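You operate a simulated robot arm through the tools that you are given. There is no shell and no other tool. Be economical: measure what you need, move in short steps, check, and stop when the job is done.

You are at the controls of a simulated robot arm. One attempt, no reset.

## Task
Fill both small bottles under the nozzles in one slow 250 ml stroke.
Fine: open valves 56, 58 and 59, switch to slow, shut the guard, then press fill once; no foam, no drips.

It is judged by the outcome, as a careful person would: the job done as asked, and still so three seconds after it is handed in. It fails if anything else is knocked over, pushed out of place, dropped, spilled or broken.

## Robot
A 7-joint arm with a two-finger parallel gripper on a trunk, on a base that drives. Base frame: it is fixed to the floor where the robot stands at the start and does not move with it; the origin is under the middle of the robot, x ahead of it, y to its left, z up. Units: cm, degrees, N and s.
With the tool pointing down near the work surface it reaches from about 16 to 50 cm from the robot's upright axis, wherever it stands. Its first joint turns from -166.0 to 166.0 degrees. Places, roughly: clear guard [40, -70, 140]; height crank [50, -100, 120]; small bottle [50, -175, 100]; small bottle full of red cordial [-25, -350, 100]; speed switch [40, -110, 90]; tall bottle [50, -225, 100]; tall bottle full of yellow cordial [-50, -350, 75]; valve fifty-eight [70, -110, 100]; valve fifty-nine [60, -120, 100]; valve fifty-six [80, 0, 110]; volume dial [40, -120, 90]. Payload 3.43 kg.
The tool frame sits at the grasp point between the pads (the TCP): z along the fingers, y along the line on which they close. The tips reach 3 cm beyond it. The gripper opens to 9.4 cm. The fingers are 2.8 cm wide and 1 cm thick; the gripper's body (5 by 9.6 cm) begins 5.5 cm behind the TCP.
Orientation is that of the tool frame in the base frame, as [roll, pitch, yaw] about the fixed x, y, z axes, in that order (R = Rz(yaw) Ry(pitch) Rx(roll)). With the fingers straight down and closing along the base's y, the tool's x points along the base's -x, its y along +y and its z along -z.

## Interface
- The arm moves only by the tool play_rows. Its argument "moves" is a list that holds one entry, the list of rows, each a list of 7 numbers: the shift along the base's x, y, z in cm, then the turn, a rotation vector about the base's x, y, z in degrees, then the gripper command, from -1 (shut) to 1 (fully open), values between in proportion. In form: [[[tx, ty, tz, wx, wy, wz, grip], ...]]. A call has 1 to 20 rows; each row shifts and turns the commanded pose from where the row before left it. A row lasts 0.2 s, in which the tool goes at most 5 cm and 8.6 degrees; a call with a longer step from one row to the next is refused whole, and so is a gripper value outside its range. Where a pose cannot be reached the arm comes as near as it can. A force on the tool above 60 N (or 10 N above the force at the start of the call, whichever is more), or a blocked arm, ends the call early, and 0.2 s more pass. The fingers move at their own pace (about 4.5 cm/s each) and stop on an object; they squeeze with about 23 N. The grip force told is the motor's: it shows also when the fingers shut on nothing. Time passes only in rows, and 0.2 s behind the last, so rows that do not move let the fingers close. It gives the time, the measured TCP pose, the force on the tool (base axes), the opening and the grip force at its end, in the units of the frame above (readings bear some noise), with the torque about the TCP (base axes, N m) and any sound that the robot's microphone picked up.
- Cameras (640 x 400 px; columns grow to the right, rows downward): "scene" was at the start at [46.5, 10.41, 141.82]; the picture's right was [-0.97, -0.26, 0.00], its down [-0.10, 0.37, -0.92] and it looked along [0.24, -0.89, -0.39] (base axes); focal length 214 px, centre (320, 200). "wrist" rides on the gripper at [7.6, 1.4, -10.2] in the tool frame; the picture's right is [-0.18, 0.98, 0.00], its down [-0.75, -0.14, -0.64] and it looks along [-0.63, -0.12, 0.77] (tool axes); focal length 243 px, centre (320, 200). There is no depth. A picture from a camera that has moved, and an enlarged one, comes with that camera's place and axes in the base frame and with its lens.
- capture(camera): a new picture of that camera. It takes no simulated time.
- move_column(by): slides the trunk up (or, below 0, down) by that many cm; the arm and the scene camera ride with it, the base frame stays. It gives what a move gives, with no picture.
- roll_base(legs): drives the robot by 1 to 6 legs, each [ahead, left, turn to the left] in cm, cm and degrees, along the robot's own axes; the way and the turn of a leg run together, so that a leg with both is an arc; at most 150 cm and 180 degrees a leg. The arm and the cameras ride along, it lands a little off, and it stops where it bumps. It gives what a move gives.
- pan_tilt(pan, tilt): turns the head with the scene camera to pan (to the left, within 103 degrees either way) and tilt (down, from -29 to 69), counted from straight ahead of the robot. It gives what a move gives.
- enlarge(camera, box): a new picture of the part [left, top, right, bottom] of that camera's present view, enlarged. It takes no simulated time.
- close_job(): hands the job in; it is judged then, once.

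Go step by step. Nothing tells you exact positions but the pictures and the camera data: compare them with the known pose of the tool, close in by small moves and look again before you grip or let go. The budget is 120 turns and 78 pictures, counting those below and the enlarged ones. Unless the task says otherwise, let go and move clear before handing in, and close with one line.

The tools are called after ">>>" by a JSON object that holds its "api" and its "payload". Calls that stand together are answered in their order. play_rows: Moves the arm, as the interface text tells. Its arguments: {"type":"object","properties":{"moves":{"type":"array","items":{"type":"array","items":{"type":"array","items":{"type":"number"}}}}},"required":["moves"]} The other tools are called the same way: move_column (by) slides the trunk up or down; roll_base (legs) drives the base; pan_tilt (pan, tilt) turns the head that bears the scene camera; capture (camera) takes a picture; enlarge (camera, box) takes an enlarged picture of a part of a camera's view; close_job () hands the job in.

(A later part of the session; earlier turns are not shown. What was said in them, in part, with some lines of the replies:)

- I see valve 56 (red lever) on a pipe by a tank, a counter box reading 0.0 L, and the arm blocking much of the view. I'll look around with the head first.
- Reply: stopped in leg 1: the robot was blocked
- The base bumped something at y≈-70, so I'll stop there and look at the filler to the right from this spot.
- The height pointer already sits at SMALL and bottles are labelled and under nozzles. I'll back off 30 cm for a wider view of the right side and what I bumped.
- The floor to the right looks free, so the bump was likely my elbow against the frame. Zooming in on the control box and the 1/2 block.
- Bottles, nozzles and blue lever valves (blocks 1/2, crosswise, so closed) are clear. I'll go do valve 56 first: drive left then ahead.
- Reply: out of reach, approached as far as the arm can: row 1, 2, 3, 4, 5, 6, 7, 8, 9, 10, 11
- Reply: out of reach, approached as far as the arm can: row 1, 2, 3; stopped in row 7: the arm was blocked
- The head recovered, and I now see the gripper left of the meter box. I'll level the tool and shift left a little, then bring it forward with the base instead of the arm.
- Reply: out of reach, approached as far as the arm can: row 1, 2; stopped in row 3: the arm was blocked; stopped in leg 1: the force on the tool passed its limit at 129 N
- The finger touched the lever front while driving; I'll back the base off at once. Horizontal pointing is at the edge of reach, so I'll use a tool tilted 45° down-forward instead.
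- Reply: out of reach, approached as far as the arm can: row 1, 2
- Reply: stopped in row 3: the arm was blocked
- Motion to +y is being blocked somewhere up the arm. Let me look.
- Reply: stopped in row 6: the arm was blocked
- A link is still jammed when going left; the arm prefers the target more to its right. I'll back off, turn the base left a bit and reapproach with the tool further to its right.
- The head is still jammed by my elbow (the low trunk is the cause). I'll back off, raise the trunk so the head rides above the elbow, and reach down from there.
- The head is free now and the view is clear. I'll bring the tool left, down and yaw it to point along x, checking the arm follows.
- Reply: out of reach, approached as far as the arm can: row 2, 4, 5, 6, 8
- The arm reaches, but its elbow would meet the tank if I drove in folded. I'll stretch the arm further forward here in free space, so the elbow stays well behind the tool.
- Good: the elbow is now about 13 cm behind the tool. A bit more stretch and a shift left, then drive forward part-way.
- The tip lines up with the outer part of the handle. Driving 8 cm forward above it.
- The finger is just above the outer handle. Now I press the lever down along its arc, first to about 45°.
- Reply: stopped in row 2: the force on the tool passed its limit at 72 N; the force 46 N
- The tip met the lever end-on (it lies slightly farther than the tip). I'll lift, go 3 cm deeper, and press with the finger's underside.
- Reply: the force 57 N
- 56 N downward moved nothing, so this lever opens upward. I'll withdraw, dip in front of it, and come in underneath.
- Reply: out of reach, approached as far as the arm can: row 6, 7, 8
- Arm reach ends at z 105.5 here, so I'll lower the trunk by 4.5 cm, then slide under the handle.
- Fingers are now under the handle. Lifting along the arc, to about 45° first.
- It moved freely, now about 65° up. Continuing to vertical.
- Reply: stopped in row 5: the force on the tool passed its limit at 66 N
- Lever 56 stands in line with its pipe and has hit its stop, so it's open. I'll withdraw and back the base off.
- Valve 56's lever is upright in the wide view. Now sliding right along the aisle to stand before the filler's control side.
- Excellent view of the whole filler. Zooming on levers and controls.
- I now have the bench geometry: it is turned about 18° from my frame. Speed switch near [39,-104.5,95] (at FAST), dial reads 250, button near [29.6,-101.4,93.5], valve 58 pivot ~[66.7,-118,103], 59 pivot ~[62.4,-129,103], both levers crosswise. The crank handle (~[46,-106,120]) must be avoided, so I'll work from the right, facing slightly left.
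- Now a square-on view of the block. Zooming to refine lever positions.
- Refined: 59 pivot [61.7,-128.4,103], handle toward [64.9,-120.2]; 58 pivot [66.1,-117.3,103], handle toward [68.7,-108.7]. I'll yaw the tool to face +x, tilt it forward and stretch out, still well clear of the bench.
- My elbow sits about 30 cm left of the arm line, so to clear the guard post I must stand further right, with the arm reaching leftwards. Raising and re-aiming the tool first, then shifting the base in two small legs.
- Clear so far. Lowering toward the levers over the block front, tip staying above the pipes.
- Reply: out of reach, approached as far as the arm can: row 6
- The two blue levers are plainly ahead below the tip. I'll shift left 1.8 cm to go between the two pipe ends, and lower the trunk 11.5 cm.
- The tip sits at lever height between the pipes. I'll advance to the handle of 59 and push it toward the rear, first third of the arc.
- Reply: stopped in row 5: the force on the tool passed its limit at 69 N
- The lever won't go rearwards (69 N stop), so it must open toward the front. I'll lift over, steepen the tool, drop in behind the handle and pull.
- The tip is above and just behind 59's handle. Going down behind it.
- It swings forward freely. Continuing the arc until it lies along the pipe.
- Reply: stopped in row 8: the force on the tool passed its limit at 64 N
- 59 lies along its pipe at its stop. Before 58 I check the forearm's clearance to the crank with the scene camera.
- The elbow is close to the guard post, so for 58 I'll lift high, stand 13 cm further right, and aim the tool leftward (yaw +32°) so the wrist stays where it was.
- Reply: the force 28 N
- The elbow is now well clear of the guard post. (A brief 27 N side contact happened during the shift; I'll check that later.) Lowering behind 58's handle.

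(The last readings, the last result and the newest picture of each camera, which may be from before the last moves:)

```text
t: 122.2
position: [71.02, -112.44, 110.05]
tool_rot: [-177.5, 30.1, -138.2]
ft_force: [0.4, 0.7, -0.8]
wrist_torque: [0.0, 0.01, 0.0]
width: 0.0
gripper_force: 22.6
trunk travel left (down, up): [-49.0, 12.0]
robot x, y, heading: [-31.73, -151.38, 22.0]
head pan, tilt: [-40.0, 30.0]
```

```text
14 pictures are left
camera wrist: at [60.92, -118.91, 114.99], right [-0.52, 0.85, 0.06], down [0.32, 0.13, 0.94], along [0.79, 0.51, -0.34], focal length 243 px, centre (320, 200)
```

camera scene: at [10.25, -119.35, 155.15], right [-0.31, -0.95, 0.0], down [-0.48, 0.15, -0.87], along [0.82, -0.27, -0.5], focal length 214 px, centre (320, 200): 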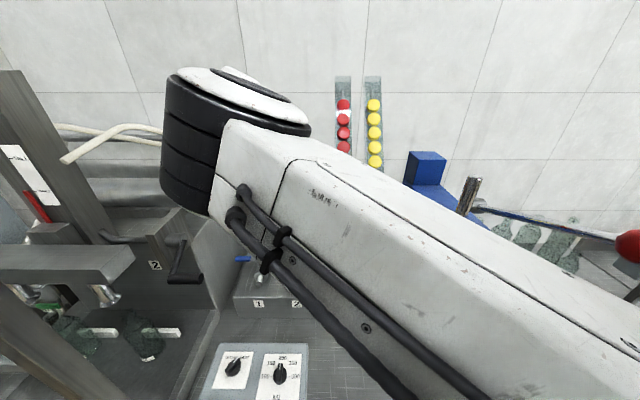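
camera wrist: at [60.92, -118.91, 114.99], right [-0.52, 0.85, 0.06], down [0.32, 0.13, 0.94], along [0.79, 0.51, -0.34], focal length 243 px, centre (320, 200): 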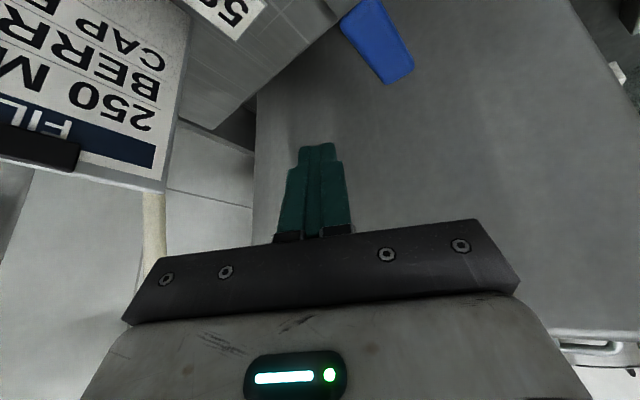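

58's handle matches my estimate. I'll step slightly toward its pivot, drop behind the handle and pull forward through the first part of the arc.

>>> {"api": "play_rows", "payload": {"moves": [[[-0.3, -1, 0, 0, 0, 0, -1], [0, 0, -2, 0, 0, 0, -1], [0, 0, -2, 0, 0, 0, -1], [0, 0, -1.5, 0, 0, 0, -1], [0, 0, -1, 0, 0, 0, -1], [-1.1, 0.5, 0, 0, 0, 0, -1], [-1.1, 0.5, 0, 0, 0, 0, -1], [-1.1, 0.5, 0, 0, 0, 0, -1], [-1, 0.1, 0, 0, 0, 0, -1], [-1, 0, 0, 0, 0, 0, -1]]]}}

>>> {"api": "capture", "payload": {"camera": "wrist"}}

```text
t: 124.4
position: [65.28, -111.85, 103.41]
tool_rot: [-177.8, 30.1, -138.0]
ft_force: [1.4, 0.7, 1.5]
wrist_torque: [-0.01, 0.06, -0.01]
width: 0.0
gripper_force: 22.6
trunk travel left (down, up): [-49.0, 12.0]
robot x, y, heading: [-31.71, -150.9, 22.3]
head pan, tilt: [-40.0, 30.0]
```

```text
13 pictures are left
camera wrist: at [55.14, -118.32, 108.43], right [-0.52, 0.85, 0.06], down [0.32, 0.13, 0.94], along [0.79, 0.51, -0.34], focal length 243 px, centre (320, 200)
```

wrist: 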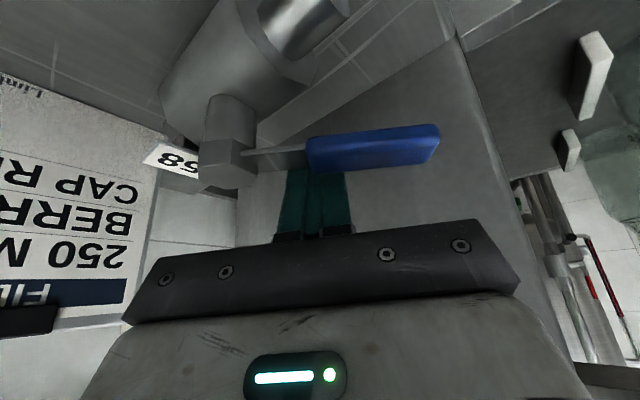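

58 is turning too. Continuing to its stop.

>>> {"api": "play_rows", "payload": {"moves": [[[-1, 0, 0, 0, 0, 0, -1], [-1, -0.2, 0, 0, 0, 0, -1], [-1, -0.3, 0, 0, 0, 0, -1], [-1, -0.5, 0, 0, 0, 0, -1], [-0.8, -0.8, 0, 0, 0, 0, -1], [-0.4, -1, 0, 0, 0, 0, -1], [-0.4, -1, 0, 0, 0, 0, -1], [-0.4, -1, 0, 0, 0, 0, -1], [-0.4, -1, 0, 0, 0, 0, -1], [0, 0, 0, 0, 0, 0, -1]]]}}

>>> {"api": "capture", "payload": {"camera": "wrist"}}

```text
t: 125.6
position: [60.87, -112.13, 104.19]
tool_rot: [-177.8, 31.4, -137.1]
ft_force: [-1.6, 3.4, 4.2]
wrist_torque: [-0.07, 0.03, -0.01]
width: 0.0
gripper_force: 23.0
trunk travel left (down, up): [-49.0, 12.0]
robot x, y, heading: [-31.91, -151.3, 22.4]
head pan, tilt: [-40.0, 30.0]
stopped in row 6: the force on the tool passed its limit at 65 N (the readings are from after the stop); the commanded pose is now the measured one
```

```text
12 pictures are left
camera wrist: at [50.86, -118.83, 108.96], right [-0.54, 0.84, 0.06], down [0.3, 0.12, 0.94], along [0.78, 0.53, -0.32], focal length 243 px, centre (320, 200)
```

wrist: 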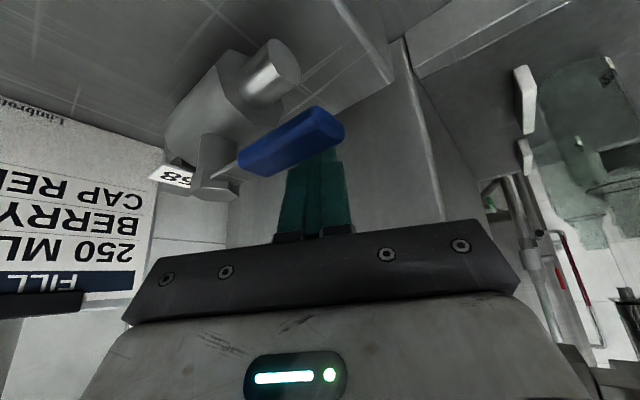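

58 lies along its pipe at its stop. I'll lift away and back off with the base, then look at the area and the speed switch.

>>> {"api": "play_rows", "payload": {"moves": [[[0.5, 1.2, 0, 0, 0, 0, -1], [0, 0, 3, 0, 0, 0, -1], [0, 0, 3, 0, 0, 0, -1], [0, 0, 3, 0, 0, 0, -1], [0, 0, 3, 0, 0, 0, -1]]]}}

>>> {"api": "roll_base", "payload": {"legs": [[-24, 0, 0]]}}

>>> {"api": "capture", "payload": {"camera": "scene"}}

```text
t: 126.8
position: [61.29, -111.05, 116.09]
tool_rot: [-177.8, 31.3, -137.1]
ft_force: [-0.6, -0.6, 0.0]
wrist_torque: [0.01, 0.03, 0.0]
width: 0.0
gripper_force: 23.1
trunk travel left (down, up): [-49.0, 12.0]
robot x, y, heading: [-31.97, -150.93, 22.3]
head pan, tilt: [-40.0, 30.0]
```

```text
t: 128.6
position: [38.94, -120.1, 116.11]
tool_rot: [-177.8, 31.2, -137.1]
ft_force: [-0.6, 0.0, 0.3]
wrist_torque: [0.0, -0.01, -0.02]
width: 0.0
gripper_force: 23.0
trunk travel left (down, up): [-49.0, 12.0]
robot x, y, heading: [-54.24, -160.24, 22.4]
head pan, tilt: [-40.0, 30.0]
```

```text
11 pictures are left
camera scene: at [-12.07, -128.25, 144.15], right [-0.3, -0.95, 0.0], down [-0.48, 0.15, -0.87], along [0.83, -0.26, -0.5], focal length 214 px, centre (320, 200)
```

scene: 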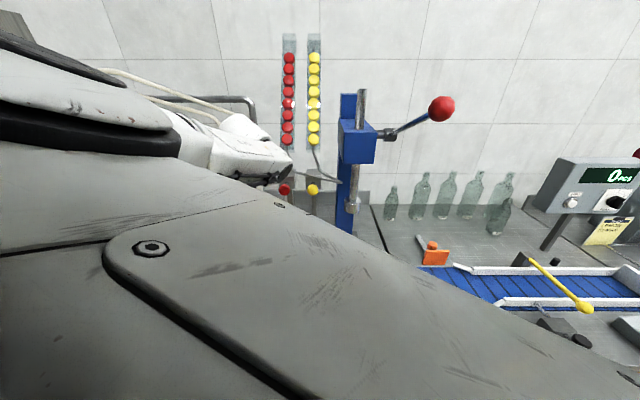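

All standing as before; the caps, capper and bottles are undisturbed. Now shifting the base so the fingers come over the speed switch.

>>> {"api": "roll_base", "payload": {"legs": [[1, 12.5, 0]]}}

>>> {"api": "capture", "payload": {"camera": "wrist"}}

```text
t: 129.9
position: [34.96, -107.85, 116.05]
tool_rot: [-177.7, 31.1, -137.2]
ft_force: [-0.2, -0.1, 0.7]
wrist_torque: [-0.01, 0.03, -0.02]
width: 0.0
gripper_force: 22.9
trunk travel left (down, up): [-49.0, 12.0]
robot x, y, heading: [-57.8, -148.25, 22.5]
head pan, tilt: [-40.0, 30.0]
```

```text
10 pictures are left
camera wrist: at [25.0, -114.52, 120.86], right [-0.54, 0.84, 0.06], down [0.31, 0.13, 0.94], along [0.78, 0.53, -0.32], focal length 243 px, centre (320, 200)
```

wrist: 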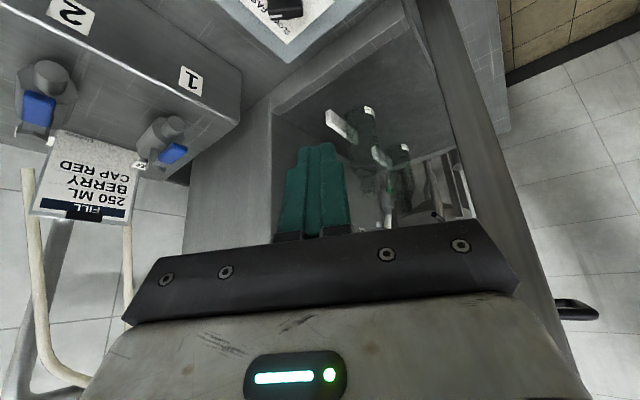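

Both blue levers lie along their pipes. The switch is at the view's edge; I'll steepen the tool a bit and look again.

>>> {"api": "play_rows", "payload": {"moves": [[[0, 0, 0, -5.1, 5.5, 0, -1], [0, 0, 0, -5.1, 5.5, 0, -1], [0.5, -0.5, -3, 0, 0, 0, -1], [0.5, -0.5, -2, 0, 0, 0, -1], [0, 0, 0, 0, 0, 0, -1]]]}}

>>> {"api": "enlarge", "payload": {"camera": "wrist", "box": [160, 0, 480, 200]}}

```text
t: 131.1
position: [36.03, -108.81, 111.16]
tool_rot: [-177.9, 16.1, -137.1]
ft_force: [0.5, -0.4, 1.2]
wrist_torque: [0.0, -0.01, -0.01]
width: 0.0
gripper_force: 23.6
trunk travel left (down, up): [-49.0, 12.0]
robot x, y, heading: [-58.05, -147.99, 22.5]
head pan, tilt: [-40.0, 30.0]
```

```text
2.00 times, centred on (320, 100) of wrist
camera zoom: at [27.19, -114.42, 118.82], right [-0.53, 0.85, 0.02], down [0.48, 0.28, 0.83], along [0.7, 0.45, -0.56], focal length 485 px, centre (320, 400)
```

zoom: 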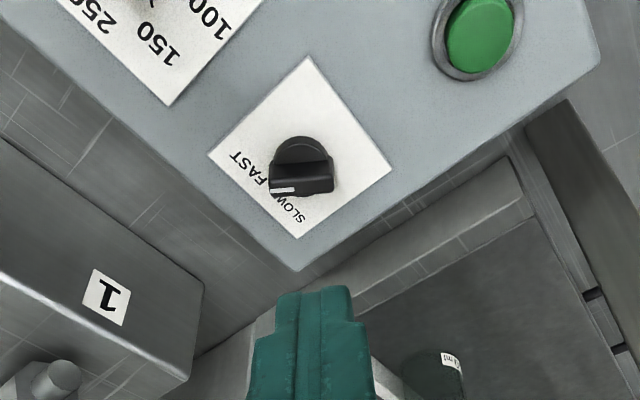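

Clear: the pointer is at FAST, knob centre ≈[39.6,-107.2], SLOW about 65° counter-clockwise. I'll come down right of the pointer bar and feel for the box top to set height.

>>> {"api": "play_rows", "payload": {"moves": [[[0.8, -1.2, -2, 0, 0, 0, -1], [0.8, -1.2, -3, 0, 0, 0, -1], [0, 0, -3, 0, 0, 0, -1], [0, 0, -2, 0, 0, 0, -1], [0, 0, -1, 0, 0, 0, -1], [0, 0, -0.6, 0, 0, 0, -1], [0, 0, -0.5, 0, 0, 0, -1], [0, 0, -0.4, 0, 0, 0, -1], [0, 0, -0.4, 0, 0, 0, -1], [0, 0, -0.4, 0, 0, 0, -1], [0, 0, -0.3, 0, 0, 0, -1], [0, 0, -0.3, 0, 0, 0, -1]]]}}

```text
t: 133.7
position: [37.64, -111.23, 97.18]
tool_rot: [-177.8, 16.2, -137.2]
ft_force: [1.2, -0.4, 0.2]
wrist_torque: [-0.03, -0.01, 0.01]
width: 0.0
gripper_force: 23.3
trunk travel left (down, up): [-49.0, 12.0]
robot x, y, heading: [-58.25, -148.25, 22.4]
head pan, tilt: [-40.0, 30.0]
```

No contact yet at tip height ≈94; a little further.

>>> {"api": "play_rows", "payload": {"moves": [[[0, 0, -0.3, 0, 0, 0, -1], [0, 0, -0.3, 0, 0, 0, -1], [0, 0, -0.3, 0, 0, 0, -1], [0, 0, -0.3, 0, 0, 0, -1], [0, 0, -0.3, 0, 0, 0, -1], [0, 0, -0.3, 0, 0, 0, -1], [0, 0, -0.3, 0, 0, 0, -1], [0, 0, -0.3, 0, 0, 0, -1]]]}}

```text
t: 135.5
position: [37.67, -111.16, 94.76]
tool_rot: [-177.8, 16.2, -137.1]
ft_force: [0.9, 0.3, -0.3]
wrist_torque: [0.0, -0.02, 0.04]
width: 0.0
gripper_force: 23.2
trunk travel left (down, up): [-49.0, 12.0]
robot x, y, heading: [-57.98, -148.24, 22.4]
head pan, tilt: [-40.0, 30.0]
```

Still free at 91.5; continue feeling down.

>>> {"api": "play_rows", "payload": {"moves": [[[0, 0, -0.3, 0, 0, 0, -1], [0, 0, -0.3, 0, 0, 0, -1], [0, 0, -0.3, 0, 0, 0, -1], [0, 0, -0.3, 0, 0, 0, -1], [0, 0, -0.3, 0, 0, 0, -1], [0, 0, -0.3, 0, 0, 0, -1], [0, 0, -0.3, 0, 0, 0, -1], [0, 0, -0.3, 0, 0, 0, -1]]]}}

```text
t: 136.9
position: [37.74, -111.25, 93.79]
tool_rot: [-177.6, 16.8, -137.0]
ft_force: [-11.2, -6.7, 24.2]
wrist_torque: [-0.2, 0.49, 0.06]
width: 0.0
gripper_force: 23.0
trunk travel left (down, up): [-49.0, 12.0]
robot x, y, heading: [-58.08, -147.66, 22.3]
head pan, tilt: [-40.0, 30.0]
stopped in row 7: the force on the tool passed its limit at 65 N (the readings are from after the stop); the commanded pose is now the measured one
```

Contact: the box top is at z≈90.5, which puts the knob at ≈[41.1,-106.3]. I'll rise 1.6 cm and push the pointer's right side round to the left.

>>> {"api": "play_rows", "payload": {"moves": [[[0, 0, 1.6, 0, 0, 0, -1], [1, 0.8, 0, 0, 0, 0, -1], [1, 0.8, 0, 0, 0, 0, -1], [0.6, 0.2, 0, 0, 0, 0, -1], [0.6, 0.2, 0, 0, 0, 0, -1], [0.5, 0.3, 0, 0, 0, 0, -1], [0.3, 0.4, 0, 0, 0, 0, -1], [0.3, 0.4, 0, 0, 0, 0, -1], [0.3, 0.5, 0, 0, 0, 0, -1], [0, 0, 0, 0, 0, 0, -1]]]}}

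>>> {"api": "enlarge", "payload": {"camera": "wrist", "box": [160, 0, 480, 200]}}

```text
t: 139.1
position: [42.53, -108.29, 94.92]
tool_rot: [-177.5, 16.3, -137.5]
ft_force: [-10.9, -30.4, 2.7]
wrist_torque: [-0.66, 0.23, -0.04]
width: 0.0
gripper_force: 23.0
trunk travel left (down, up): [-49.0, 12.0]
robot x, y, heading: [-57.93, -148.39, 22.5]
head pan, tilt: [-40.0, 30.0]
```

```text
2.00 times, centred on (320, 100) of wrist
camera zoom: at [33.59, -113.82, 102.58], right [-0.53, 0.85, 0.01], down [0.48, 0.28, 0.83], along [0.7, 0.44, -0.55], focal length 485 px, centre (320, 400)
```

zoom: 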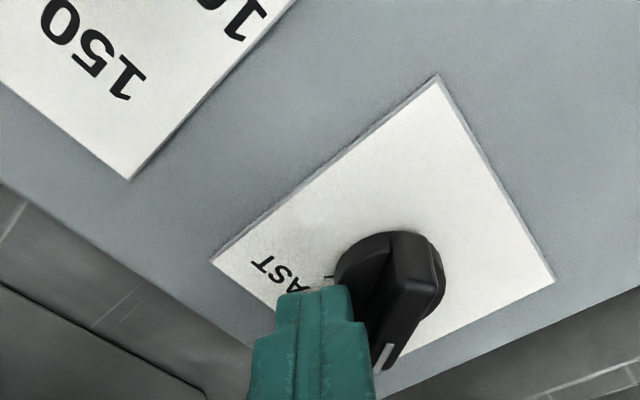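

The pointer has swung round to the SLOW side and met resistance. Backing off and checking from above.

>>> {"api": "play_rows", "payload": {"moves": [[[-0.8, -1, 0, 0, 0, 0, -1], [-0.5, -0.5, 2, 0, 0, 0, -1], [-1, 0, 3, 0, 0, 0, -1], [-1, 0.5, 3, 0, 0, 0, -1], [-1, 0.5, 4, 0, 0, 0, -1], [-1, 0, 4, 0, 0, 0, -1], [0, 0, 0, 0, 0, 0, -1]]]}}

>>> {"api": "enlarge", "payload": {"camera": "wrist", "box": [160, 0, 480, 200]}}

```text
t: 140.7
position: [36.98, -108.11, 111.33]
tool_rot: [-177.7, 16.4, -137.0]
ft_force: [-0.4, -0.5, 1.2]
wrist_torque: [-0.01, 0.03, 0.01]
width: 0.01
gripper_force: 22.8
trunk travel left (down, up): [-49.0, 12.0]
robot x, y, heading: [-57.84, -147.9, 22.6]
head pan, tilt: [-40.0, 30.0]
```

```text
2.00 times, centred on (320, 100) of wrist
camera zoom: at [28.11, -113.75, 118.96], right [-0.53, 0.85, 0.01], down [0.47, 0.28, 0.83], along [0.7, 0.45, -0.55], focal length 485 px, centre (320, 400)
```

zoom: 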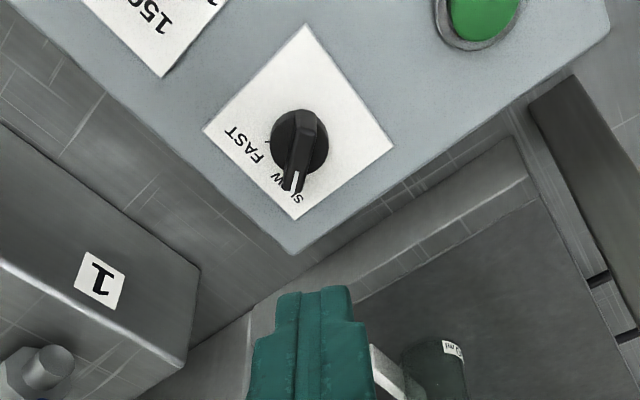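

SLOW is set, dial at 250. Next the guard: its handle bar is near [36,-70.3,125.6]. I'll raise the tool, back off and drive round to face the guard.

>>> {"api": "play_rows", "payload": {"moves": [[[0, 0, 4, 0, 0, 0, -1], [0, 0, 4, 0, 0, 0, -1], [0, 0, 4, 0, 0, 0, -1]]]}}

>>> {"api": "move_column", "payload": {"by": 11.5}}

>>> {"api": "roll_base", "payload": {"legs": [[-25, 0, 0], [37.3, 89.5, 0], [0, 0, -35.5]]}}

>>> {"api": "pan_tilt", "payload": {"pan": -5, "tilt": 25}}

>>> {"api": "capture", "payload": {"camera": "scene"}}

```text
t: 141.5
position: [36.96, -108.34, 123.09]
tool_rot: [-177.6, 16.5, -137.0]
ft_force: [-0.1, -1.0, -0.4]
wrist_torque: [0.0, -0.03, -0.01]
width: 0.0
gripper_force: 22.0
trunk travel left (down, up): [-49.0, 12.0]
robot x, y, heading: [-57.9, -148.12, 22.5]
head pan, tilt: [-40.0, 30.0]
```

```text
t: 143.0
position: [36.97, -108.31, 134.49]
tool_rot: [-177.7, 16.6, -137.0]
ft_force: [0.2, 0.0, -0.6]
wrist_torque: [-0.01, -0.01, 0.02]
width: 0.01
gripper_force: 22.8
trunk travel left (down, up): [-60.5, 0.5]
robot x, y, heading: [-57.95, -148.11, 22.5]
head pan, tilt: [-40.0, 30.0]
```

```text
t: 151.1
position: [19.82, -83.83, 134.56]
tool_rot: [-177.6, 16.6, -172.2]
ft_force: [0.1, -0.6, -0.8]
wrist_torque: [0.01, -0.03, -0.01]
width: 0.02
gripper_force: 22.5
trunk travel left (down, up): [-60.5, 0.5]
robot x, y, heading: [-80.76, -61.77, -12.8]
head pan, tilt: [-40.0, 30.0]
```

```text
t: 152.1
position: [19.76, -83.84, 134.55]
tool_rot: [-177.8, 16.5, -172.1]
ft_force: [-0.1, -0.1, 0.3]
wrist_torque: [-0.02, 0.0, -0.01]
width: 0.0
gripper_force: 22.6
trunk travel left (down, up): [-60.5, 0.5]
robot x, y, heading: [-80.58, -61.91, -12.7]
head pan, tilt: [-5.0, 25.0]
```

```text
6 pictures are left
camera scene: at [-24.79, -55.49, 156.45], right [-0.3, -0.95, 0.0], down [-0.4, 0.13, -0.91], along [0.86, -0.28, -0.42], focal length 214 px, centre (320, 200)
```

scene: 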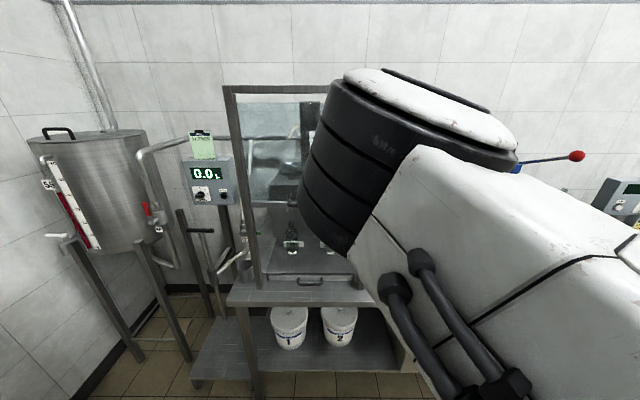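

I'm facing the guard; its lower bar is at z≈124. I'll align the tool with the bench normal, tilt a little more, and drive to just short of the handle.

>>> {"api": "play_rows", "payload": {"moves": [[[0, 0, 0, 0, 0, -6, -1], [0, 0, 0, 0, 0, -6, -1], [0, 0, 0, 0, 0, -6, -1], [0, 0, 0, 0, 0, -6, -1], [0, 0, 0, -1.4, -4.8, 0, -1], [0, 0, 0, -1.4, -4.8, 0, -1], [0, 0, 0, 0, 0, 0, -1]]]}}

>>> {"api": "roll_base", "payload": {"legs": [[7.5, 16.5, 0]]}}

>>> {"api": "capture", "payload": {"camera": "wrist"}}

```text
t: 153.7
position: [19.79, -83.87, 134.49]
tool_rot: [-177.7, 26.6, 163.9]
ft_force: [0.0, -0.3, -0.1]
wrist_torque: [0.01, 0.0, 0.01]
width: 0.01
gripper_force: 22.5
trunk travel left (down, up): [-60.5, 0.5]
robot x, y, heading: [-80.73, -62.2, -12.5]
head pan, tilt: [-5.0, 25.0]
```

```text
t: 155.2
position: [30.95, -68.31, 134.58]
tool_rot: [-177.7, 26.5, 164.4]
ft_force: [0.0, 0.4, -0.4]
wrist_torque: [-0.01, 0.0, 0.03]
width: 0.0
gripper_force: 23.5
trunk travel left (down, up): [-60.5, 0.5]
robot x, y, heading: [-69.74, -47.24, -12.4]
head pan, tilt: [-5.0, 25.0]
```

```text
5 pictures are left
camera wrist: at [20.4, -63.43, 140.26], right [0.44, 0.9, 0.05], down [0.34, -0.21, 0.92], along [0.83, -0.39, -0.4], focal length 243 px, centre (320, 200)
```

wrist: 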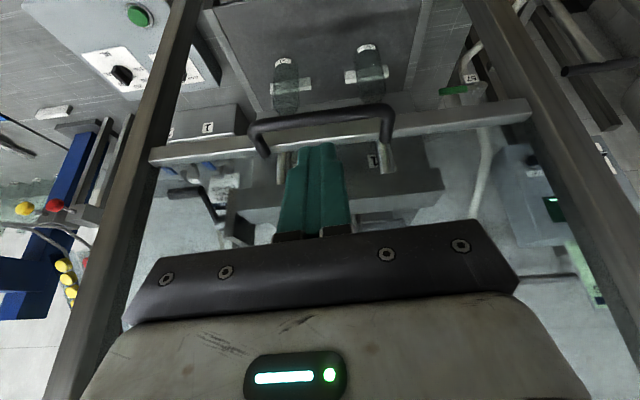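

The handle bar is just ahead, centre ≈[35.3,-70,125.6]. Moving the fingertips over it and pressing down with the trunk.

>>> {"api": "play_rows", "payload": {"moves": [[[1, -0.5, 0, 0, 0, 0, -1], [1, -0.4, 0, 0, 0, 0, -1], [1.1, -0.4, 0, 0, 0, 0, -1], [0, 0, -1.5, 0, 0, 0, -1], [0, 0, -1.5, 0, 0, 0, -1], [0, 0, -1, 0, 0, 0, -1], [0, 0, -1, 0, 0, 0, -1], [0, 0, -1, 0, 0, 0, -1], [0, 0, -1, 0, 0, 0, -1]]]}}

>>> {"api": "capture", "payload": {"camera": "wrist"}}

```text
t: 157.2
position: [34.02, -69.61, 127.4]
tool_rot: [-177.8, 26.5, 164.4]
ft_force: [-0.2, -0.7, 1.0]
wrist_torque: [-0.03, -0.02, 0.01]
width: 0.01
gripper_force: 23.0
trunk travel left (down, up): [-60.5, 0.5]
robot x, y, heading: [-69.79, -47.16, -12.0]
head pan, tilt: [-5.0, 25.0]
```

```text
4 pictures are left
camera wrist: at [23.45, -64.74, 133.27], right [0.44, 0.9, 0.05], down [0.34, -0.21, 0.92], along [0.83, -0.39, -0.4], focal length 243 px, centre (320, 200)
```

wrist: 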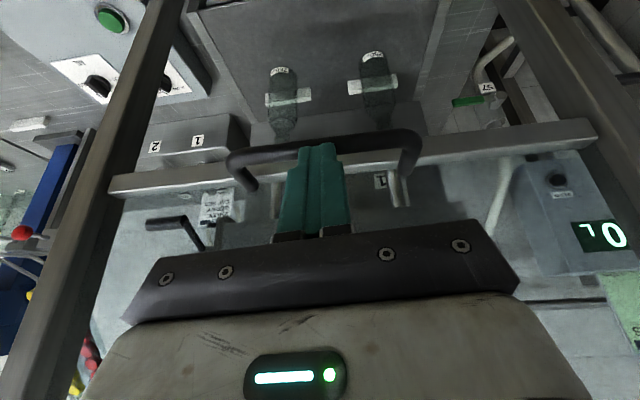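

The fingertip is right at the bar. Pressing down gently to confirm contact.

>>> {"api": "play_rows", "payload": {"moves": [[[0.5, -0.2, 0, 0, 0, 0, -1], [0, 0, -0.7, 0, 0, 0, -1], [0, 0, -0.7, 0, 0, 0, -1], [0, 0, -0.7, 0, 0, 0, -1], [0, 0, -0.7, 0, 0, 0, -1]]]}}

```text
t: 158.4
position: [34.64, -69.69, 124.69]
tool_rot: [-177.6, 26.5, 164.4]
ft_force: [-3.2, 1.3, 1.2]
wrist_torque: [0.03, 0.14, 0.0]
width: 0.0
gripper_force: 23.2
trunk travel left (down, up): [-60.5, 0.5]
robot x, y, heading: [-69.59, -46.96, -12.1]
head pan, tilt: [-5.0, 25.0]
```

Only a sideways touch: the bar is slightly farther. Lifting 4 cm, forward 1.8 cm, and pressing again.

>>> {"api": "play_rows", "payload": {"moves": [[[-0.4, 0.2, 1, 0, 0, 0, -1], [0, 0, 2, 0, 0, 0, -1], [0, 0, 1.5, 0, 0, 0, -1], [1, -0.3, 0, 0, 0, 0, -1], [1, -0.4, 0, 0, 0, 0, -1], [0, 0, -0.8, 0, 0, 0, -1], [0, 0, -0.8, 0, 0, 0, -1], [0, 0, -0.8, 0, 0, 0, -1], [0, 0, -0.8, 0, 0, 0, -1], [0, 0, -0.8, 0, 0, 0, -1]]]}}

```text
t: 160.6
position: [36.2, -70.3, 125.23]
tool_rot: [-177.8, 26.5, 164.4]
ft_force: [0.1, 0.2, 0.0]
wrist_torque: [-0.03, 0.01, 0.02]
width: 0.01
gripper_force: 23.5
trunk travel left (down, up): [-60.5, 0.5]
robot x, y, heading: [-69.54, -47.18, -12.2]
head pan, tilt: [-5.0, 25.0]
```

No load yet; continuing down in small steps.

>>> {"api": "play_rows", "payload": {"moves": [[[0, 0, -0.8, 0, 0, 0, -1], [0, 0, -0.8, 0, 0, 0, -1], [0, 0, -0.8, 0, 0, 0, -1], [0, 0, -0.8, 0, 0, 0, -1]]]}}

```text
t: 161.6
position: [36.13, -70.11, 122.03]
tool_rot: [-177.6, 26.6, 164.5]
ft_force: [4.6, -0.2, 1.9]
wrist_torque: [0.04, -0.11, -0.05]
width: 0.02
gripper_force: 22.7
trunk travel left (down, up): [-60.5, 0.5]
robot x, y, heading: [-69.8, -47.07, -12.2]
head pan, tilt: [-5.0, 25.0]
```

The loads are ambiguous, so I'll spend a picture to see how finger and bar lie.

>>> {"api": "enlarge", "payload": {"camera": "wrist", "box": [160, 60, 480, 260]}}

```text
2.00 times, centred on (320, 160) of wrist
camera zoom: at [25.61, -65.4, 127.71], right [0.44, 0.9, 0.05], down [0.34, -0.21, 0.92], along [0.83, -0.39, -0.4], focal length 485 px, centre (320, 280)
```

zoom: 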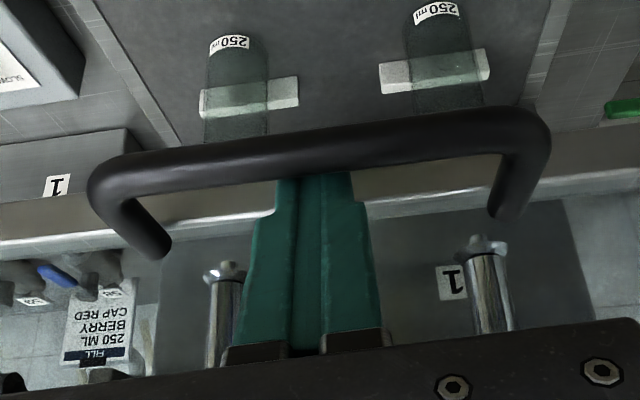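

The finger had slid into the handle's loop; the guard has already come down about 6 cm and slides easily. I'll lift out and set the fingertips squarely on top of the bar.

>>> {"api": "play_rows", "payload": {"moves": [[[0, 0, 2, 0, 0, 0, -1], [0, 0, 2, 0, 0, 0, -1], [0, 0, 2, 0, 0, 0, -1], [-1.2, 0.4, 0, 0, 0, 0, -1], [-1.2, 0.4, 0, 0, 0, 0, -1], [0, 0, -1, 0, 0, 0, -1], [0, 0, -1, 0, 0, 0, -1], [0, 0, -1, 0, 0, 0, -1], [0, 0, -1, 0, 0, 0, -1], [0, 0, -1, 0, 0, 0, -1], [0, 0, -1, 0, 0, 0, -1], [0, 0, -1, 0, 0, 0, -1], [0, 0, -1, 0, 0, 0, -1]]]}}

```text
t: 164.4
position: [33.75, -69.43, 119.99]
tool_rot: [-177.7, 26.5, 164.4]
ft_force: [-0.6, 0.4, 0.1]
wrist_torque: [0.02, 0.02, -0.01]
width: 0.01
gripper_force: 23.3
trunk travel left (down, up): [-60.5, 0.5]
robot x, y, heading: [-69.92, -47.1, -12.3]
head pan, tilt: [-5.0, 25.0]
```

No clear contact. I'll instead grip the bar: lift, roll the tool 90° so the fingers close across the bar, half open.

>>> {"api": "play_rows", "payload": {"moves": [[[-0.5, 0.2, 3, 0, 0, 0, -1], [-0.5, 0.2, 3, 0, 0, 0, -1], [0, 0, 3, 0, 0, 0, -1], [0, 0, 0, 3.5, -1, -7.4, -1], [0, 0, 0, 3.5, -1, -7.4, -1], [0, 0, 0, 3.5, -1, -7.4, -1], [0, 0, 0, 3.5, -1, -7.4, -1], [0, 0, 0, 3.5, -1, -7.4, -1], [0, 0, 0, 3.5, -1, -7.4, -0.06], [0, 0, 0, 3.5, -1, -7.4, -0.06], [0, 0, 0, 3.5, -1, -7.4, -0.06], [0, 0, 0, 3.5, -1, -7.4, -0.06], [0, 0, 0, 3.5, -1, -7.4, -0.06], [0, 0, 0, 3.1, -0.9, -6.6, -0.06], [0, 0, 0, 0, 0, 0, -0.06]]]}}

```text
t: 167.6
position: [32.9, -69.22, 129.1]
tool_rot: [166.2, 21.4, 125.6]
ft_force: [-0.8, 0.0, 0.1]
wrist_torque: [-0.03, -0.02, 0.0]
width: 4.38
gripper_force: 0.1
out of reach, approached as far as the arm can: row 8, 9, 10, 11, 12, 13, 14
trunk travel left (down, up): [-60.5, 0.5]
robot x, y, heading: [-69.95, -47.12, -12.3]
head pan, tilt: [-5.0, 25.0]
```

A wrist limit stops that direction; rolling the other way.

>>> {"api": "play_rows", "payload": {"moves": [[[0, 0, 0, -3.5, 1, 7.4, -0.06], [0, 0, 0, -3.5, 1, 7.4, -0.06], [0, 0, 0, -3.5, 1, 7.4, -0.06], [0, 0, 0, -3.5, 1, 7.4, -0.06], [0, 0, 0, -3.5, 1, 7.4, -0.06], [0, 0, 0, -3.5, 1, 7.4, -0.06], [0, 0, 0, -3.5, 1, 7.4, -0.06], [0, 0, 0, -3.5, 1, 7.4, -0.06], [0, 0, 0, -3.5, 1, 7.4, -0.06], [0, 0, 0, -3.5, 1, 7.4, -0.06], [0, 0, 0, -3.5, 1, 7.4, -0.06], [0, 0, 0, -3.5, 1, 7.4, -0.06], [0, 0, 0, -3.5, 1, 7.4, -0.06], [0, 0, 0, -3.5, 1, 7.4, -0.06], [0, 0, 0, 0, 0, 0, -0.06]]]}}

```text
t: 170.8
position: [32.85, -69.01, 129.0]
tool_rot: [-152.0, 4.5, -114.6]
ft_force: [0.3, 0.6, -0.7]
wrist_torque: [0.02, 0.01, 0.02]
width: 4.4
gripper_force: 0.1
trunk travel left (down, up): [-60.5, 0.5]
robot x, y, heading: [-69.73, -46.71, -12.3]
head pan, tilt: [-5.0, 25.0]
```

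The roll worked: fingers now close across the bar. One look to place the bar between them.

>>> {"api": "capture", "payload": {"camera": "wrist"}}

```text
2 pictures are left
camera wrist: at [23.69, -74.03, 136.8], right [-0.7, 0.56, -0.45], down [0.13, 0.71, 0.69], along [0.71, 0.42, -0.57], focal length 243 px, centre (320, 200)
```

wrist: 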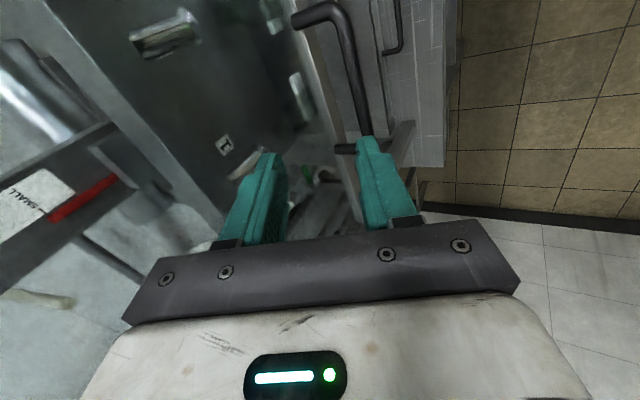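

The handle bar is now at ≈[35.1,-70.4,116.8]. I'll approach along the tool axis with 3.6 cm opening and close on it.

>>> {"api": "play_rows", "payload": {"moves": [[[-1.7, 0.1, -0.6, 0, 0, 0, -0.234], [-1.7, 0.1, -0.6, 0, 0, 0, -0.234], [0.68, -0.2, -1.32, 0, 0, 0, -0.234], [0.68, -0.2, -1.32, 0, 0, 0, -0.234], [0.68, -0.2, -1.32, 0, 0, 0, -0.234], [0.68, -0.2, -1.32, 0, 0, 0, -0.234], [0.68, -0.2, -1.32, 0, 0, 0, -0.234], [0.68, -0.2, -1.32, 0, 0, 0, -0.234], [0.68, -0.2, -1.32, 0, 0, 0, -0.234], [0, 0, 0, 0, 0, 0, -1], [0, 0, 0, 0, 0, 0, -1], [0, 0, 0, 0, 0, 0, -1]]]}}

```text
t: 173.4
position: [34.09, -70.32, 118.64]
tool_rot: [-152.0, 4.5, -114.7]
ft_force: [3.5, -3.1, 2.1]
wrist_torque: [-0.26, -0.01, 1.13]
width: 1.53
gripper_force: 44.9
trunk travel left (down, up): [-60.5, 0.5]
robot x, y, heading: [-70.17, -47.3, -12.2]
head pan, tilt: [-5.0, 25.0]
```

Gripped: opening 1.53 cm on the bar. Pulling the guard down gently.

>>> {"api": "play_rows", "payload": {"moves": [[[0, 0, -1, 0, 0, 0, -1], [0, 0, -1, 0, 0, 0, -1], [0, 0, -1.5, 0, 0, 0, -1], [0, 0, -1.5, 0, 0, 0, -1], [0, 0, 0, 0, 0, 0, -1]]]}}

```text
t: 174.6
position: [34.19, -70.37, 113.46]
tool_rot: [-151.9, 4.7, -114.8]
ft_force: [11.6, -10.3, 1.2]
wrist_torque: [-0.52, -0.11, 1.26]
width: 1.51
gripper_force: 45.0
trunk travel left (down, up): [-60.5, 0.5]
robot x, y, heading: [-69.77, -47.06, -12.4]
head pan, tilt: [-5.0, 25.0]
```

It follows smoothly. Continuing with the trunk, in stages.

>>> {"api": "play_rows", "payload": {"moves": [[[0.2, -0.2, -1, 0, 0, 0, -1], [0, 0, -1, 0, 0, 0, -1]]]}}

>>> {"api": "move_column", "payload": {"by": -12}}

```text
t: 175.2
position: [34.12, -70.3, 111.26]
tool_rot: [-152.2, 4.6, -114.6]
ft_force: [-22.5, 4.4, -0.6]
wrist_torque: [-1.36, 0.88, 0.72]
width: 1.51
gripper_force: 45.4
trunk travel left (down, up): [-60.5, 0.5]
robot x, y, heading: [-70.35, -47.17, -12.4]
head pan, tilt: [-5.0, 25.0]
```

```text
t: 176.7
position: [34.13, -70.37, 99.36]
tool_rot: [-152.3, 4.5, -114.6]
ft_force: [-47.2, 10.9, -2.5]
wrist_torque: [-0.11, 1.04, 1.33]
width: 1.5
gripper_force: 45.5
trunk travel left (down, up): [-48.5, 12.5]
robot x, y, heading: [-70.09, -47.45, -11.9]
head pan, tilt: [-5.0, 25.0]
```

Relieving a little sideways load, then easing down the last part by feel.

>>> {"api": "play_rows", "payload": {"moves": [[[-0.4, 0.1, 0, 0, 0, 0, -1], [0, 0, -1, 0, 0, 0, -1], [0, 0, -1, 0, 0, 0, -1], [0, 0, -1, 0, 0, 0, -1], [0, 0, 0, 0, 0, 0, -1]]]}}

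```text
t: 177.9
position: [34.21, -70.35, 96.62]
tool_rot: [-151.9, 4.6, -114.7]
ft_force: [-13.2, 6.2, 1.8]
wrist_torque: [-1.09, 0.58, 0.92]
width: 1.54
gripper_force: 45.2
trunk travel left (down, up): [-48.5, 12.5]
robot x, y, heading: [-69.72, -46.9, -12.2]
head pan, tilt: [-5.0, 25.0]
```

>>> {"api": "play_rows", "payload": {"moves": [[[0, 0, -0.8, 0, 0, 0, -1], [0, 0, -0.8, 0, 0, 0, -1], [0, 0, -0.8, 0, 0, 0, -1], [0, 0, -0.8, 0, 0, 0, -1], [0, 0, -0.8, 0, 0, 0, -1], [0, 0, 0, 0, 0, 0, -1]]]}}

```text
t: 179.3
position: [34.62, -70.5, 93.66]
tool_rot: [-150.9, 4.8, -114.7]
ft_force: [28.3, -6.8, 44.0]
wrist_torque: [-0.94, -0.1, 0.85]
width: 1.53
gripper_force: 45.0
trunk travel left (down, up): [-48.5, 12.5]
robot x, y, heading: [-69.67, -47.33, -12.2]
head pan, tilt: [-5.0, 25.0]
```

Firm upward resistance: bottom reached. To be sure it isn't my fingertips grounding, I'll regrip the bar nearer the tips and press again.

>>> {"api": "play_rows", "payload": {"moves": [[[0, 0, 0.7, 0, 0, 0, -1], [0, 0, 0, 0, 0, 0, -0.3], [0, 0, 0, 0, 0, 0, -0.3], [-0.3, 0.1, 0.5, 0, 0, 0, -0.3], [0, 0, 0.3, 0, 0, 0, -0.3], [0, 0, 0, 0, 0, 0, -1], [0, 0, 0, 0, 0, 0, -1], [0, 0, 0, 0, 0, 0, -1], [0, 0, -0.5, 0, 0, 0, -1], [0, 0, -0.5, 0, 0, 0, -1], [0, 0, -0.5, 0, 0, 0, -1], [0, 0, -0.5, 0, 0, 0, -1], [0, 0, 0, 0, 0, 0, -1]]]}}

```text
t: 182.1
position: [34.17, -70.34, 93.35]
tool_rot: [-150.8, 4.8, -114.8]
ft_force: [22.6, -6.8, 52.5]
wrist_torque: [-0.96, -0.37, 0.46]
width: 2.82
gripper_force: 22.8
trunk travel left (down, up): [-48.5, 12.5]
robot x, y, heading: [-69.92, -47.07, -12.0]
head pan, tilt: [-5.0, 25.0]
```

The opening reading is odd (2.8 cm), so I'll release, withdraw along the tool axis and look.

>>> {"api": "play_rows", "payload": {"moves": [[[0, 0, 0.6, 0, 0, 0, -1], [0, 0, 0, 0, 0, 0, -0.1], [0, 0, 0, 0, 0, 0, -0.1], [-0.68, 0.2, 1.32, 0, 0, 0, -0.1], [-0.68, 0.2, 1.32, 0, 0, 0, -0.1], [-0.9, 0.26, 1.76, 0, 0, 0, -0.1], [-0.9, 0.26, 1.76, 0, 0, 0, -0.1], [-0.9, 0.26, 1.76, 0, 0, 0, -0.1], [-0.9, 0.26, 1.76, 0, 0, 0, -0.1], [-0.9, 0.26, 1.76, 0, 0, 0, -0.1]]]}}

>>> {"api": "capture", "payload": {"camera": "wrist"}}

```text
t: 184.3
position: [27.68, -68.75, 104.14]
tool_rot: [-152.0, 4.6, -114.8]
ft_force: [-0.3, -0.3, 0.6]
wrist_torque: [0.03, -0.02, -0.01]
width: 4.23
gripper_force: 0.0
trunk travel left (down, up): [-48.5, 12.5]
robot x, y, heading: [-69.81, -47.15, -12.2]
head pan, tilt: [-5.0, 25.0]
```

```text
1 pictures are left
camera wrist: at [18.68, -73.63, 111.83], right [-0.7, 0.56, -0.45], down [0.13, 0.71, 0.69], along [0.71, 0.42, -0.57], focal length 243 px, centre (320, 200)
```

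wrist: 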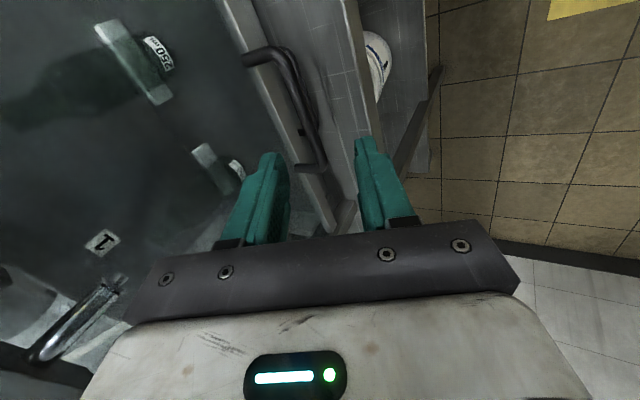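

The guard is down or nearly so; my tips seem to have met the tray handle beneath the bar. I'll press on top of the bar with shut fingers to make sure it's fully seated.

>>> {"api": "play_rows", "payload": {"moves": [[[1.6, -0.3, 0, 0, 0, 0, -1], [1.6, -0.3, 0, 0, 0, 0, -1], [1.6, -0.3, 0, 0, 0, 0, -1], [1.6, -0.2, 0, 0, 0, 0, -1], [0, 0, -2, 0, 0, 0, -1], [0, 0, -2, 0, 0, 0, -1], [0, 0, -1, 0, 0, 0, -1], [0, 0, -0.5, 0, 0, 0, -1], [0, 0, -0.5, 0, 0, 0, -1], [0, 0, -0.5, 0, 0, 0, -1], [0, 0, -0.5, 0, 0, 0, -1], [0, 0, -0.5, 0, 0, 0, -1], [0, 0, -0.5, 0, 0, 0, -1]]]}}

```text
t: 187.1
position: [34.19, -69.65, 96.47]
tool_rot: [-151.7, 4.7, -114.8]
ft_force: [-13.9, 5.3, 22.4]
wrist_torque: [-0.13, 0.33, -0.14]
width: 0.0
gripper_force: 23.1
trunk travel left (down, up): [-48.5, 12.5]
robot x, y, heading: [-70.01, -47.28, -12.4]
head pan, tilt: [-5.0, 25.0]
```

Contact squarely on the bar. Pressing further.

>>> {"api": "play_rows", "payload": {"moves": [[[0, 0, -0.3, 0, 0, 0, -1], [0, 0, -0.3, 0, 0, 0, -1], [0, 0, -0.3, 0, 0, 0, -1], [0, 0, -0.3, 0, 0, 0, -1], [0, 0, 0, 0, 0, 0, -1]]]}}

```text
t: 187.7
position: [34.32, -69.71, 96.52]
tool_rot: [-151.4, 4.7, -114.6]
ft_force: [-34.5, 10.2, 31.3]
wrist_torque: [-0.08, 0.91, -0.38]
width: 0.0
gripper_force: 23.2
trunk travel left (down, up): [-48.5, 12.5]
robot x, y, heading: [-69.67, -46.75, -12.1]
head pan, tilt: [-5.0, 25.0]
stopped in row 3: the force on the tool passed its limit at 63 N (the readings are from after the stop); the commanded pose is now the measured one
```

The bar won't go lower under 63 N: the guard is shut. Lifting away and shifting the base right to bring the fingertips over the fill button.

>>> {"api": "play_rows", "payload": {"moves": [[[-0.7, 0.2, 1.3, 0, 0, 0, -1], [-1.5, 0.4, 2.5, 0, 0, 0, -1], [-2, 0.5, 2.5, 0, 0, 0, -1], [-2, 0.5, 2.5, 0, 0, 0, -1], [0, 0, 2, 0, 0, 0, -1], [0, 0, 0, 0, 0, 0, -1]]]}}

>>> {"api": "roll_base", "payload": {"legs": [[2.4, -32.3, 0]]}}

```text
t: 189.1
position: [28.11, -68.13, 106.9]
tool_rot: [-151.6, 4.7, -114.7]
ft_force: [0.1, 0.7, 0.3]
wrist_torque: [-0.03, -0.02, 0.01]
width: 0.0
gripper_force: 22.6
trunk travel left (down, up): [-48.5, 12.5]
robot x, y, heading: [-69.97, -47.52, -12.3]
head pan, tilt: [-5.0, 25.0]
```

```text
t: 191.2
position: [23.89, -99.25, 107.0]
tool_rot: [-151.6, 4.8, -114.5]
ft_force: [-0.5, -0.4, 0.1]
wrist_torque: [0.03, 0.04, 0.02]
width: 0.01
gripper_force: 23.3
trunk travel left (down, up): [-48.5, 12.5]
robot x, y, heading: [-73.86, -78.88, -12.2]
head pan, tilt: [-5.0, 25.0]
```

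Positioning over the button, tip about 2 cm above it.

>>> {"api": "play_rows", "payload": {"moves": [[[1.5, -0.6, -2, 0, 0, 0, -1], [1.5, -0.6, -2, 0, 0, 0, -1], [1.5, -0.7, -2, 0, 0, 0, -1], [1.4, -0.7, -2, 0, 0, 0, -1], [0, 0, -1.5, 0, 0, 0, -1], [0, 0, 0, 0, 0, 0, -1]]]}}

>>> {"api": "enlarge", "payload": {"camera": "wrist", "box": [160, 0, 480, 200]}}

```text
t: 192.7
position: [29.79, -101.72, 97.26]
tool_rot: [-151.5, 4.6, -114.4]
ft_force: [-1.2, 1.1, -0.6]
wrist_torque: [-0.02, 0.02, -0.01]
width: 0.0
gripper_force: 23.0
trunk travel left (down, up): [-48.5, 12.5]
robot x, y, heading: [-73.94, -78.91, -11.8]
head pan, tilt: [-5.0, 25.0]
```

```text
2.00 times, centred on (320, 100) of wrist
camera zoom: at [20.65, -106.79, 104.95], right [-0.69, 0.56, -0.45], down [0.12, 0.71, 0.69], along [0.71, 0.42, -0.56], focal length 485 px, centre (320, 400)
```

zoom: 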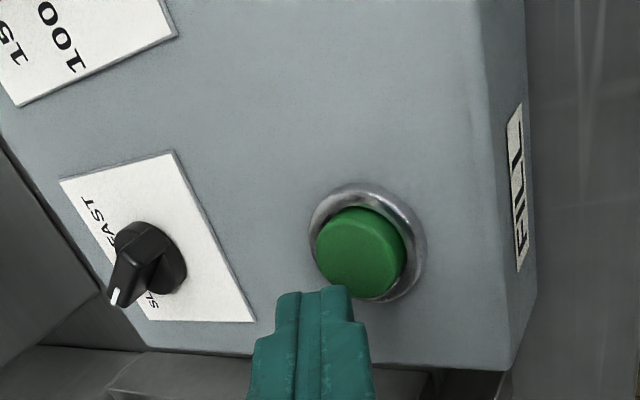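

The button is slightly nearer and to the right of my tip; SLOW is confirmed again. I'll correct by (-0.8,-0.7) and press once.

>>> {"api": "play_rows", "payload": {"moves": [[[-0.8, -0.7, 0, 0, 0, 0, -1], [0, 0, -0.6, 0, 0, 0, -1], [0, 0, -0.6, 0, 0, 0, -1], [0, 0, -0.4, 0, 0, 0, -1], [0, 0, -0.3, 0, 0, 0, -1], [0, 0, -0.3, 0, 0, 0, -1], [0, 0, -0.3, 0, 0, 0, -1], [0, 0, -0.3, 0, 0, 0, -1]]]}}

```text
t: 194.4
position: [28.92, -102.58, 94.65]
tool_rot: [-151.5, 4.7, -114.5]
ft_force: [-1.0, 0.0, 1.6]
wrist_torque: [-0.02, 0.02, 0.02]
width: 0.0
gripper_force: 22.7
trunk travel left (down, up): [-48.5, 12.5]
robot x, y, heading: [-74.55, -78.93, -12.1]
head pan, tilt: [-5.0, 25.0]
```

>>> {"api": "play_rows", "payload": {"moves": [[[0, 0, -0.3, 0, 0, 0, -1], [0, 0, -0.3, 0, 0, 0, -1], [0, 0, -0.3, 0, 0, 0, -1]]]}}

```text
t: 195.2
position: [29.01, -102.56, 94.26]
tool_rot: [-151.2, 4.8, -114.4]
ft_force: [-1.5, 0.2, 19.3]
wrist_torque: [-0.05, -0.08, -0.03]
width: 0.0
gripper_force: 23.0
trunk travel left (down, up): [-48.5, 12.5]
robot x, y, heading: [-73.81, -78.8, -12.2]
head pan, tilt: [-5.0, 25.0]
heard: click
```

A click: the button is pressed. Lifting off and waiting for the slow stroke.

>>> {"api": "play_rows", "payload": {"moves": [[[0, 0, 1, 0, 0, 0, -1], [-0.5, 0, 2, 0, 0, 0, -1], [-1, 0, 2.5, 0, 0, 0, -1], [-1, 0, 2.5, 0, 0, 0, -1], [0, 0, 0, 0, 0, 0, -1], [0, 0, 0, 0, 0, 0, -1], [0, 0, 0, 0, 0, 0, -1], [0, 0, 0, 0, 0, 0, -1], [0, 0, 0, 0, 0, 0, -1], [0, 0, 0, 0, 0, 0, -1], [0, 0, 0, 0, 0, 0, -1], [0, 0, 0, 0, 0, 0, -1], [0, 0, 0, 0, 0, 0, -1], [0, 0, 0, 0, 0, 0, -1], [0, 0, 0, 0, 0, 0, -1], [0, 0, 0, 0, 0, 0, -1], [0, 0, 0, 0, 0, 0, -1], [0, 0, 0, 0, 0, 0, -1], [0, 0, 0, 0, 0, 0, -1], [0, 0, 0, 0, 0, 0, -1]]]}}

```text
t: 199.4
position: [26.6, -102.65, 101.72]
tool_rot: [-151.5, 4.7, -114.4]
ft_force: [0.0, -0.5, 0.4]
wrist_torque: [0.0, 0.02, -0.02]
width: 0.0
gripper_force: 23.3
trunk travel left (down, up): [-48.5, 12.5]
robot x, y, heading: [-73.99, -78.6, -12.1]
head pan, tilt: [-5.0, 25.0]
```

>>> {"api": "play_rows", "payload": {"moves": [[[0, 0, 0, 0, 0, 0, -1], [0, 0, 0, 0, 0, 0, -1], [0, 0, 0, 0, 0, 0, -1], [0, 0, 0, 0, 0, 0, -1], [0, 0, 0, 0, 0, 0, -1], [0, 0, 0, 0, 0, 0, -1], [0, 0, 0, 0, 0, 0, -1], [0, 0, 0, 0, 0, 0, -1], [0, 0, 0, 0, 0, 0, -1], [0, 0, 0, 0, 0, 0, -1], [0, 0, 0, 0, 0, 0, -1], [0, 0, 0, 0, 0, 0, -1], [0, 0, 0, 0, 0, 0, -1], [0, 0, 0, 0, 0, 0, -1], [0, 0, 0, 0, 0, 0, -1], [0, 0, 0, 0, 0, 0, -1], [0, 0, 0, 0, 0, 0, -1], [0, 0, 0, 0, 0, 0, -1], [0, 0, 0, 0, 0, 0, -1], [0, 0, 0, 0, 0, 0, -1]]]}}

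>>> {"api": "play_rows", "payload": {"moves": [[[0, 0, 0, 0, 0, 0, -1], [0, 0, 0, 0, 0, 0, -1], [0, 0, 0, 0, 0, 0, -1], [0, 0, 0, 0, 0, 0, -1], [0, 0, 0, 0, 0, 0, -1], [0, 0, 0, 0, 0, 0, -1], [0, 0, 0, 0, 0, 0, -1], [0, 0, 0, 0, 0, 0, -1], [0, 0, 0, 0, 0, 0, -1], [0, 0, 0, 0, 0, 0, -1], [0, 0, 0, 0, 0, 0, -1], [0, 0, 0, 0, 0, 0, -1], [0, 0, 0, 0, 0, 0, -1], [0, 0, 0, 0, 0, 0, -1], [0, 0, 0, 0, 0, 0, -1], [0, 0, 0, 0, 0, 0, -1], [0, 0, 0, 0, 0, 0, -1], [0, 0, 0, 0, 0, 0, -1], [0, 0, 0, 0, 0, 0, -1], [0, 0, 0, 0, 0, 0, -1]]]}}

>>> {"api": "capture", "payload": {"camera": "scene"}}

```text
t: 203.7
position: [26.61, -102.66, 101.71]
tool_rot: [-151.5, 4.7, -114.4]
ft_force: [0.4, -0.2, -0.3]
wrist_torque: [0.01, -0.04, -0.01]
width: 0.0
gripper_force: 23.5
trunk travel left (down, up): [-48.5, 12.5]
robot x, y, heading: [-74.34, -78.44, -11.8]
head pan, tilt: [-5.0, 25.0]
```

```text
t: 207.8
position: [26.71, -102.66, 101.64]
tool_rot: [-151.5, 4.7, -114.5]
ft_force: [-0.2, 0.7, 0.7]
wrist_torque: [0.02, -0.06, 0.0]
width: 0.0
gripper_force: 22.9
trunk travel left (down, up): [-48.5, 12.5]
robot x, y, heading: [-74.07, -78.78, -12.0]
head pan, tilt: [-5.0, 25.0]
```

```text
refused: no pictures are left
```

The click came only with the button press, so I won't risk a second stroke. I'll wait a bit longer for the slow stroke to end, then move clear.

>>> {"api": "play_rows", "payload": {"moves": [[[0, 0, 0, 0, 0, 0, -1], [0, 0, 0, 0, 0, 0, -1], [0, 0, 0, 0, 0, 0, -1], [0, 0, 0, 0, 0, 0, -1], [0, 0, 0, 0, 0, 0, -1], [0, 0, 0, 0, 0, 0, -1], [0, 0, 0, 0, 0, 0, -1], [0, 0, 0, 0, 0, 0, -1], [0, 0, 0, 0, 0, 0, -1], [0, 0, 0, 0, 0, 0, -1], [0, 0, 0, 0, 0, 0, -1], [0, 0, 0, 0, 0, 0, -1], [0, 0, 0, 0, 0, 0, -1], [0, 0, 0, 0, 0, 0, -1], [0, 0, 0, 0, 0, 0, -1], [0, 0, 0, 0, 0, 0, -1], [0, 0, 0, 0, 0, 0, -1], [0, 0, 0, 0, 0, 0, -1], [0, 0, 0, 0, 0, 0, -1], [0, 0, 0, 0, 0, 0, -1]]]}}

>>> {"api": "roll_base", "payload": {"legs": [[-25, 0, 0]]}}

>>> {"api": "play_rows", "payload": {"moves": [[[0, 0, 0, 0, 0, 0, -1], [0, 0, 0, 0, 0, 0, -1], [0, 0, 0, 0, 0, 0, -1], [0, 0, 0, 0, 0, 0, -1], [0, 0, 0, 0, 0, 0, -1], [0, 0, 0, 0, 0, 0, -1], [0, 0, 0, 0, 0, 0, -1], [0, 0, 0, 0, 0, 0, -1], [0, 0, 0, 0, 0, 0, -1], [0, 0, 0, 0, 0, 0, -1], [0, 0, 0, 0, 0, 0, -1], [0, 0, 0, 0, 0, 0, -1], [0, 0, 0, 0, 0, 0, -1], [0, 0, 0, 0, 0, 0, -1], [0, 0, 0, 0, 0, 0, -1], [0, 0, 0, 0, 0, 0, -1], [0, 0, 0, 0, 0, 0, -1], [0, 0, 0, 0, 0, 0, -1], [0, 0, 0, 0, 0, 0, -1], [0, 0, 0, 0, 0, 0, -1]]]}}

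```text
t: 212.1
position: [26.61, -102.68, 101.78]
tool_rot: [-151.6, 4.7, -114.5]
ft_force: [-0.3, -0.4, -0.9]
wrist_torque: [0.01, 0.0, 0.03]
width: 0.0
gripper_force: 22.9
trunk travel left (down, up): [-48.5, 12.5]
robot x, y, heading: [-74.13, -78.49, -12.2]
head pan, tilt: [-5.0, 25.0]
```

```text
t: 213.9
position: [2.31, -97.53, 101.72]
tool_rot: [-151.5, 4.7, -114.5]
ft_force: [0.8, -0.6, -0.5]
wrist_torque: [-0.01, 0.06, -0.04]
width: 0.0
gripper_force: 22.9
trunk travel left (down, up): [-48.5, 12.5]
robot x, y, heading: [-98.49, -73.85, -12.2]
head pan, tilt: [-5.0, 25.0]
```

```text
t: 218.1
position: [2.24, -97.32, 101.72]
tool_rot: [-151.6, 4.7, -114.5]
ft_force: [0.8, -1.1, 0.4]
wrist_torque: [-0.03, -0.02, -0.04]
width: 0.02
gripper_force: 22.9
trunk travel left (down, up): [-48.5, 12.5]
robot x, y, heading: [-98.35, -73.88, -12.0]
head pan, tilt: [-5.0, 25.0]
```

The robot is clear and over 20 s have passed since the single press, so I'm handing in.

>>> {"api": "close_job", "payload": {}}

```text
The job is handed in.
```

I pressed fill once and heard a click, but I ran out of pictures before I could look at the bottles, so the fill itself is unconfirmed. Before that, valves 56, 58 and 59 were open, the speed was on slow, the dial read 250 and the guard was down against its stop. While I was moving about, the base was blocked once, the tool knocked valve 56's lever before I opened it (129 N), and the arm brushed something near the capper. In later pictures nothing there looked out of place.
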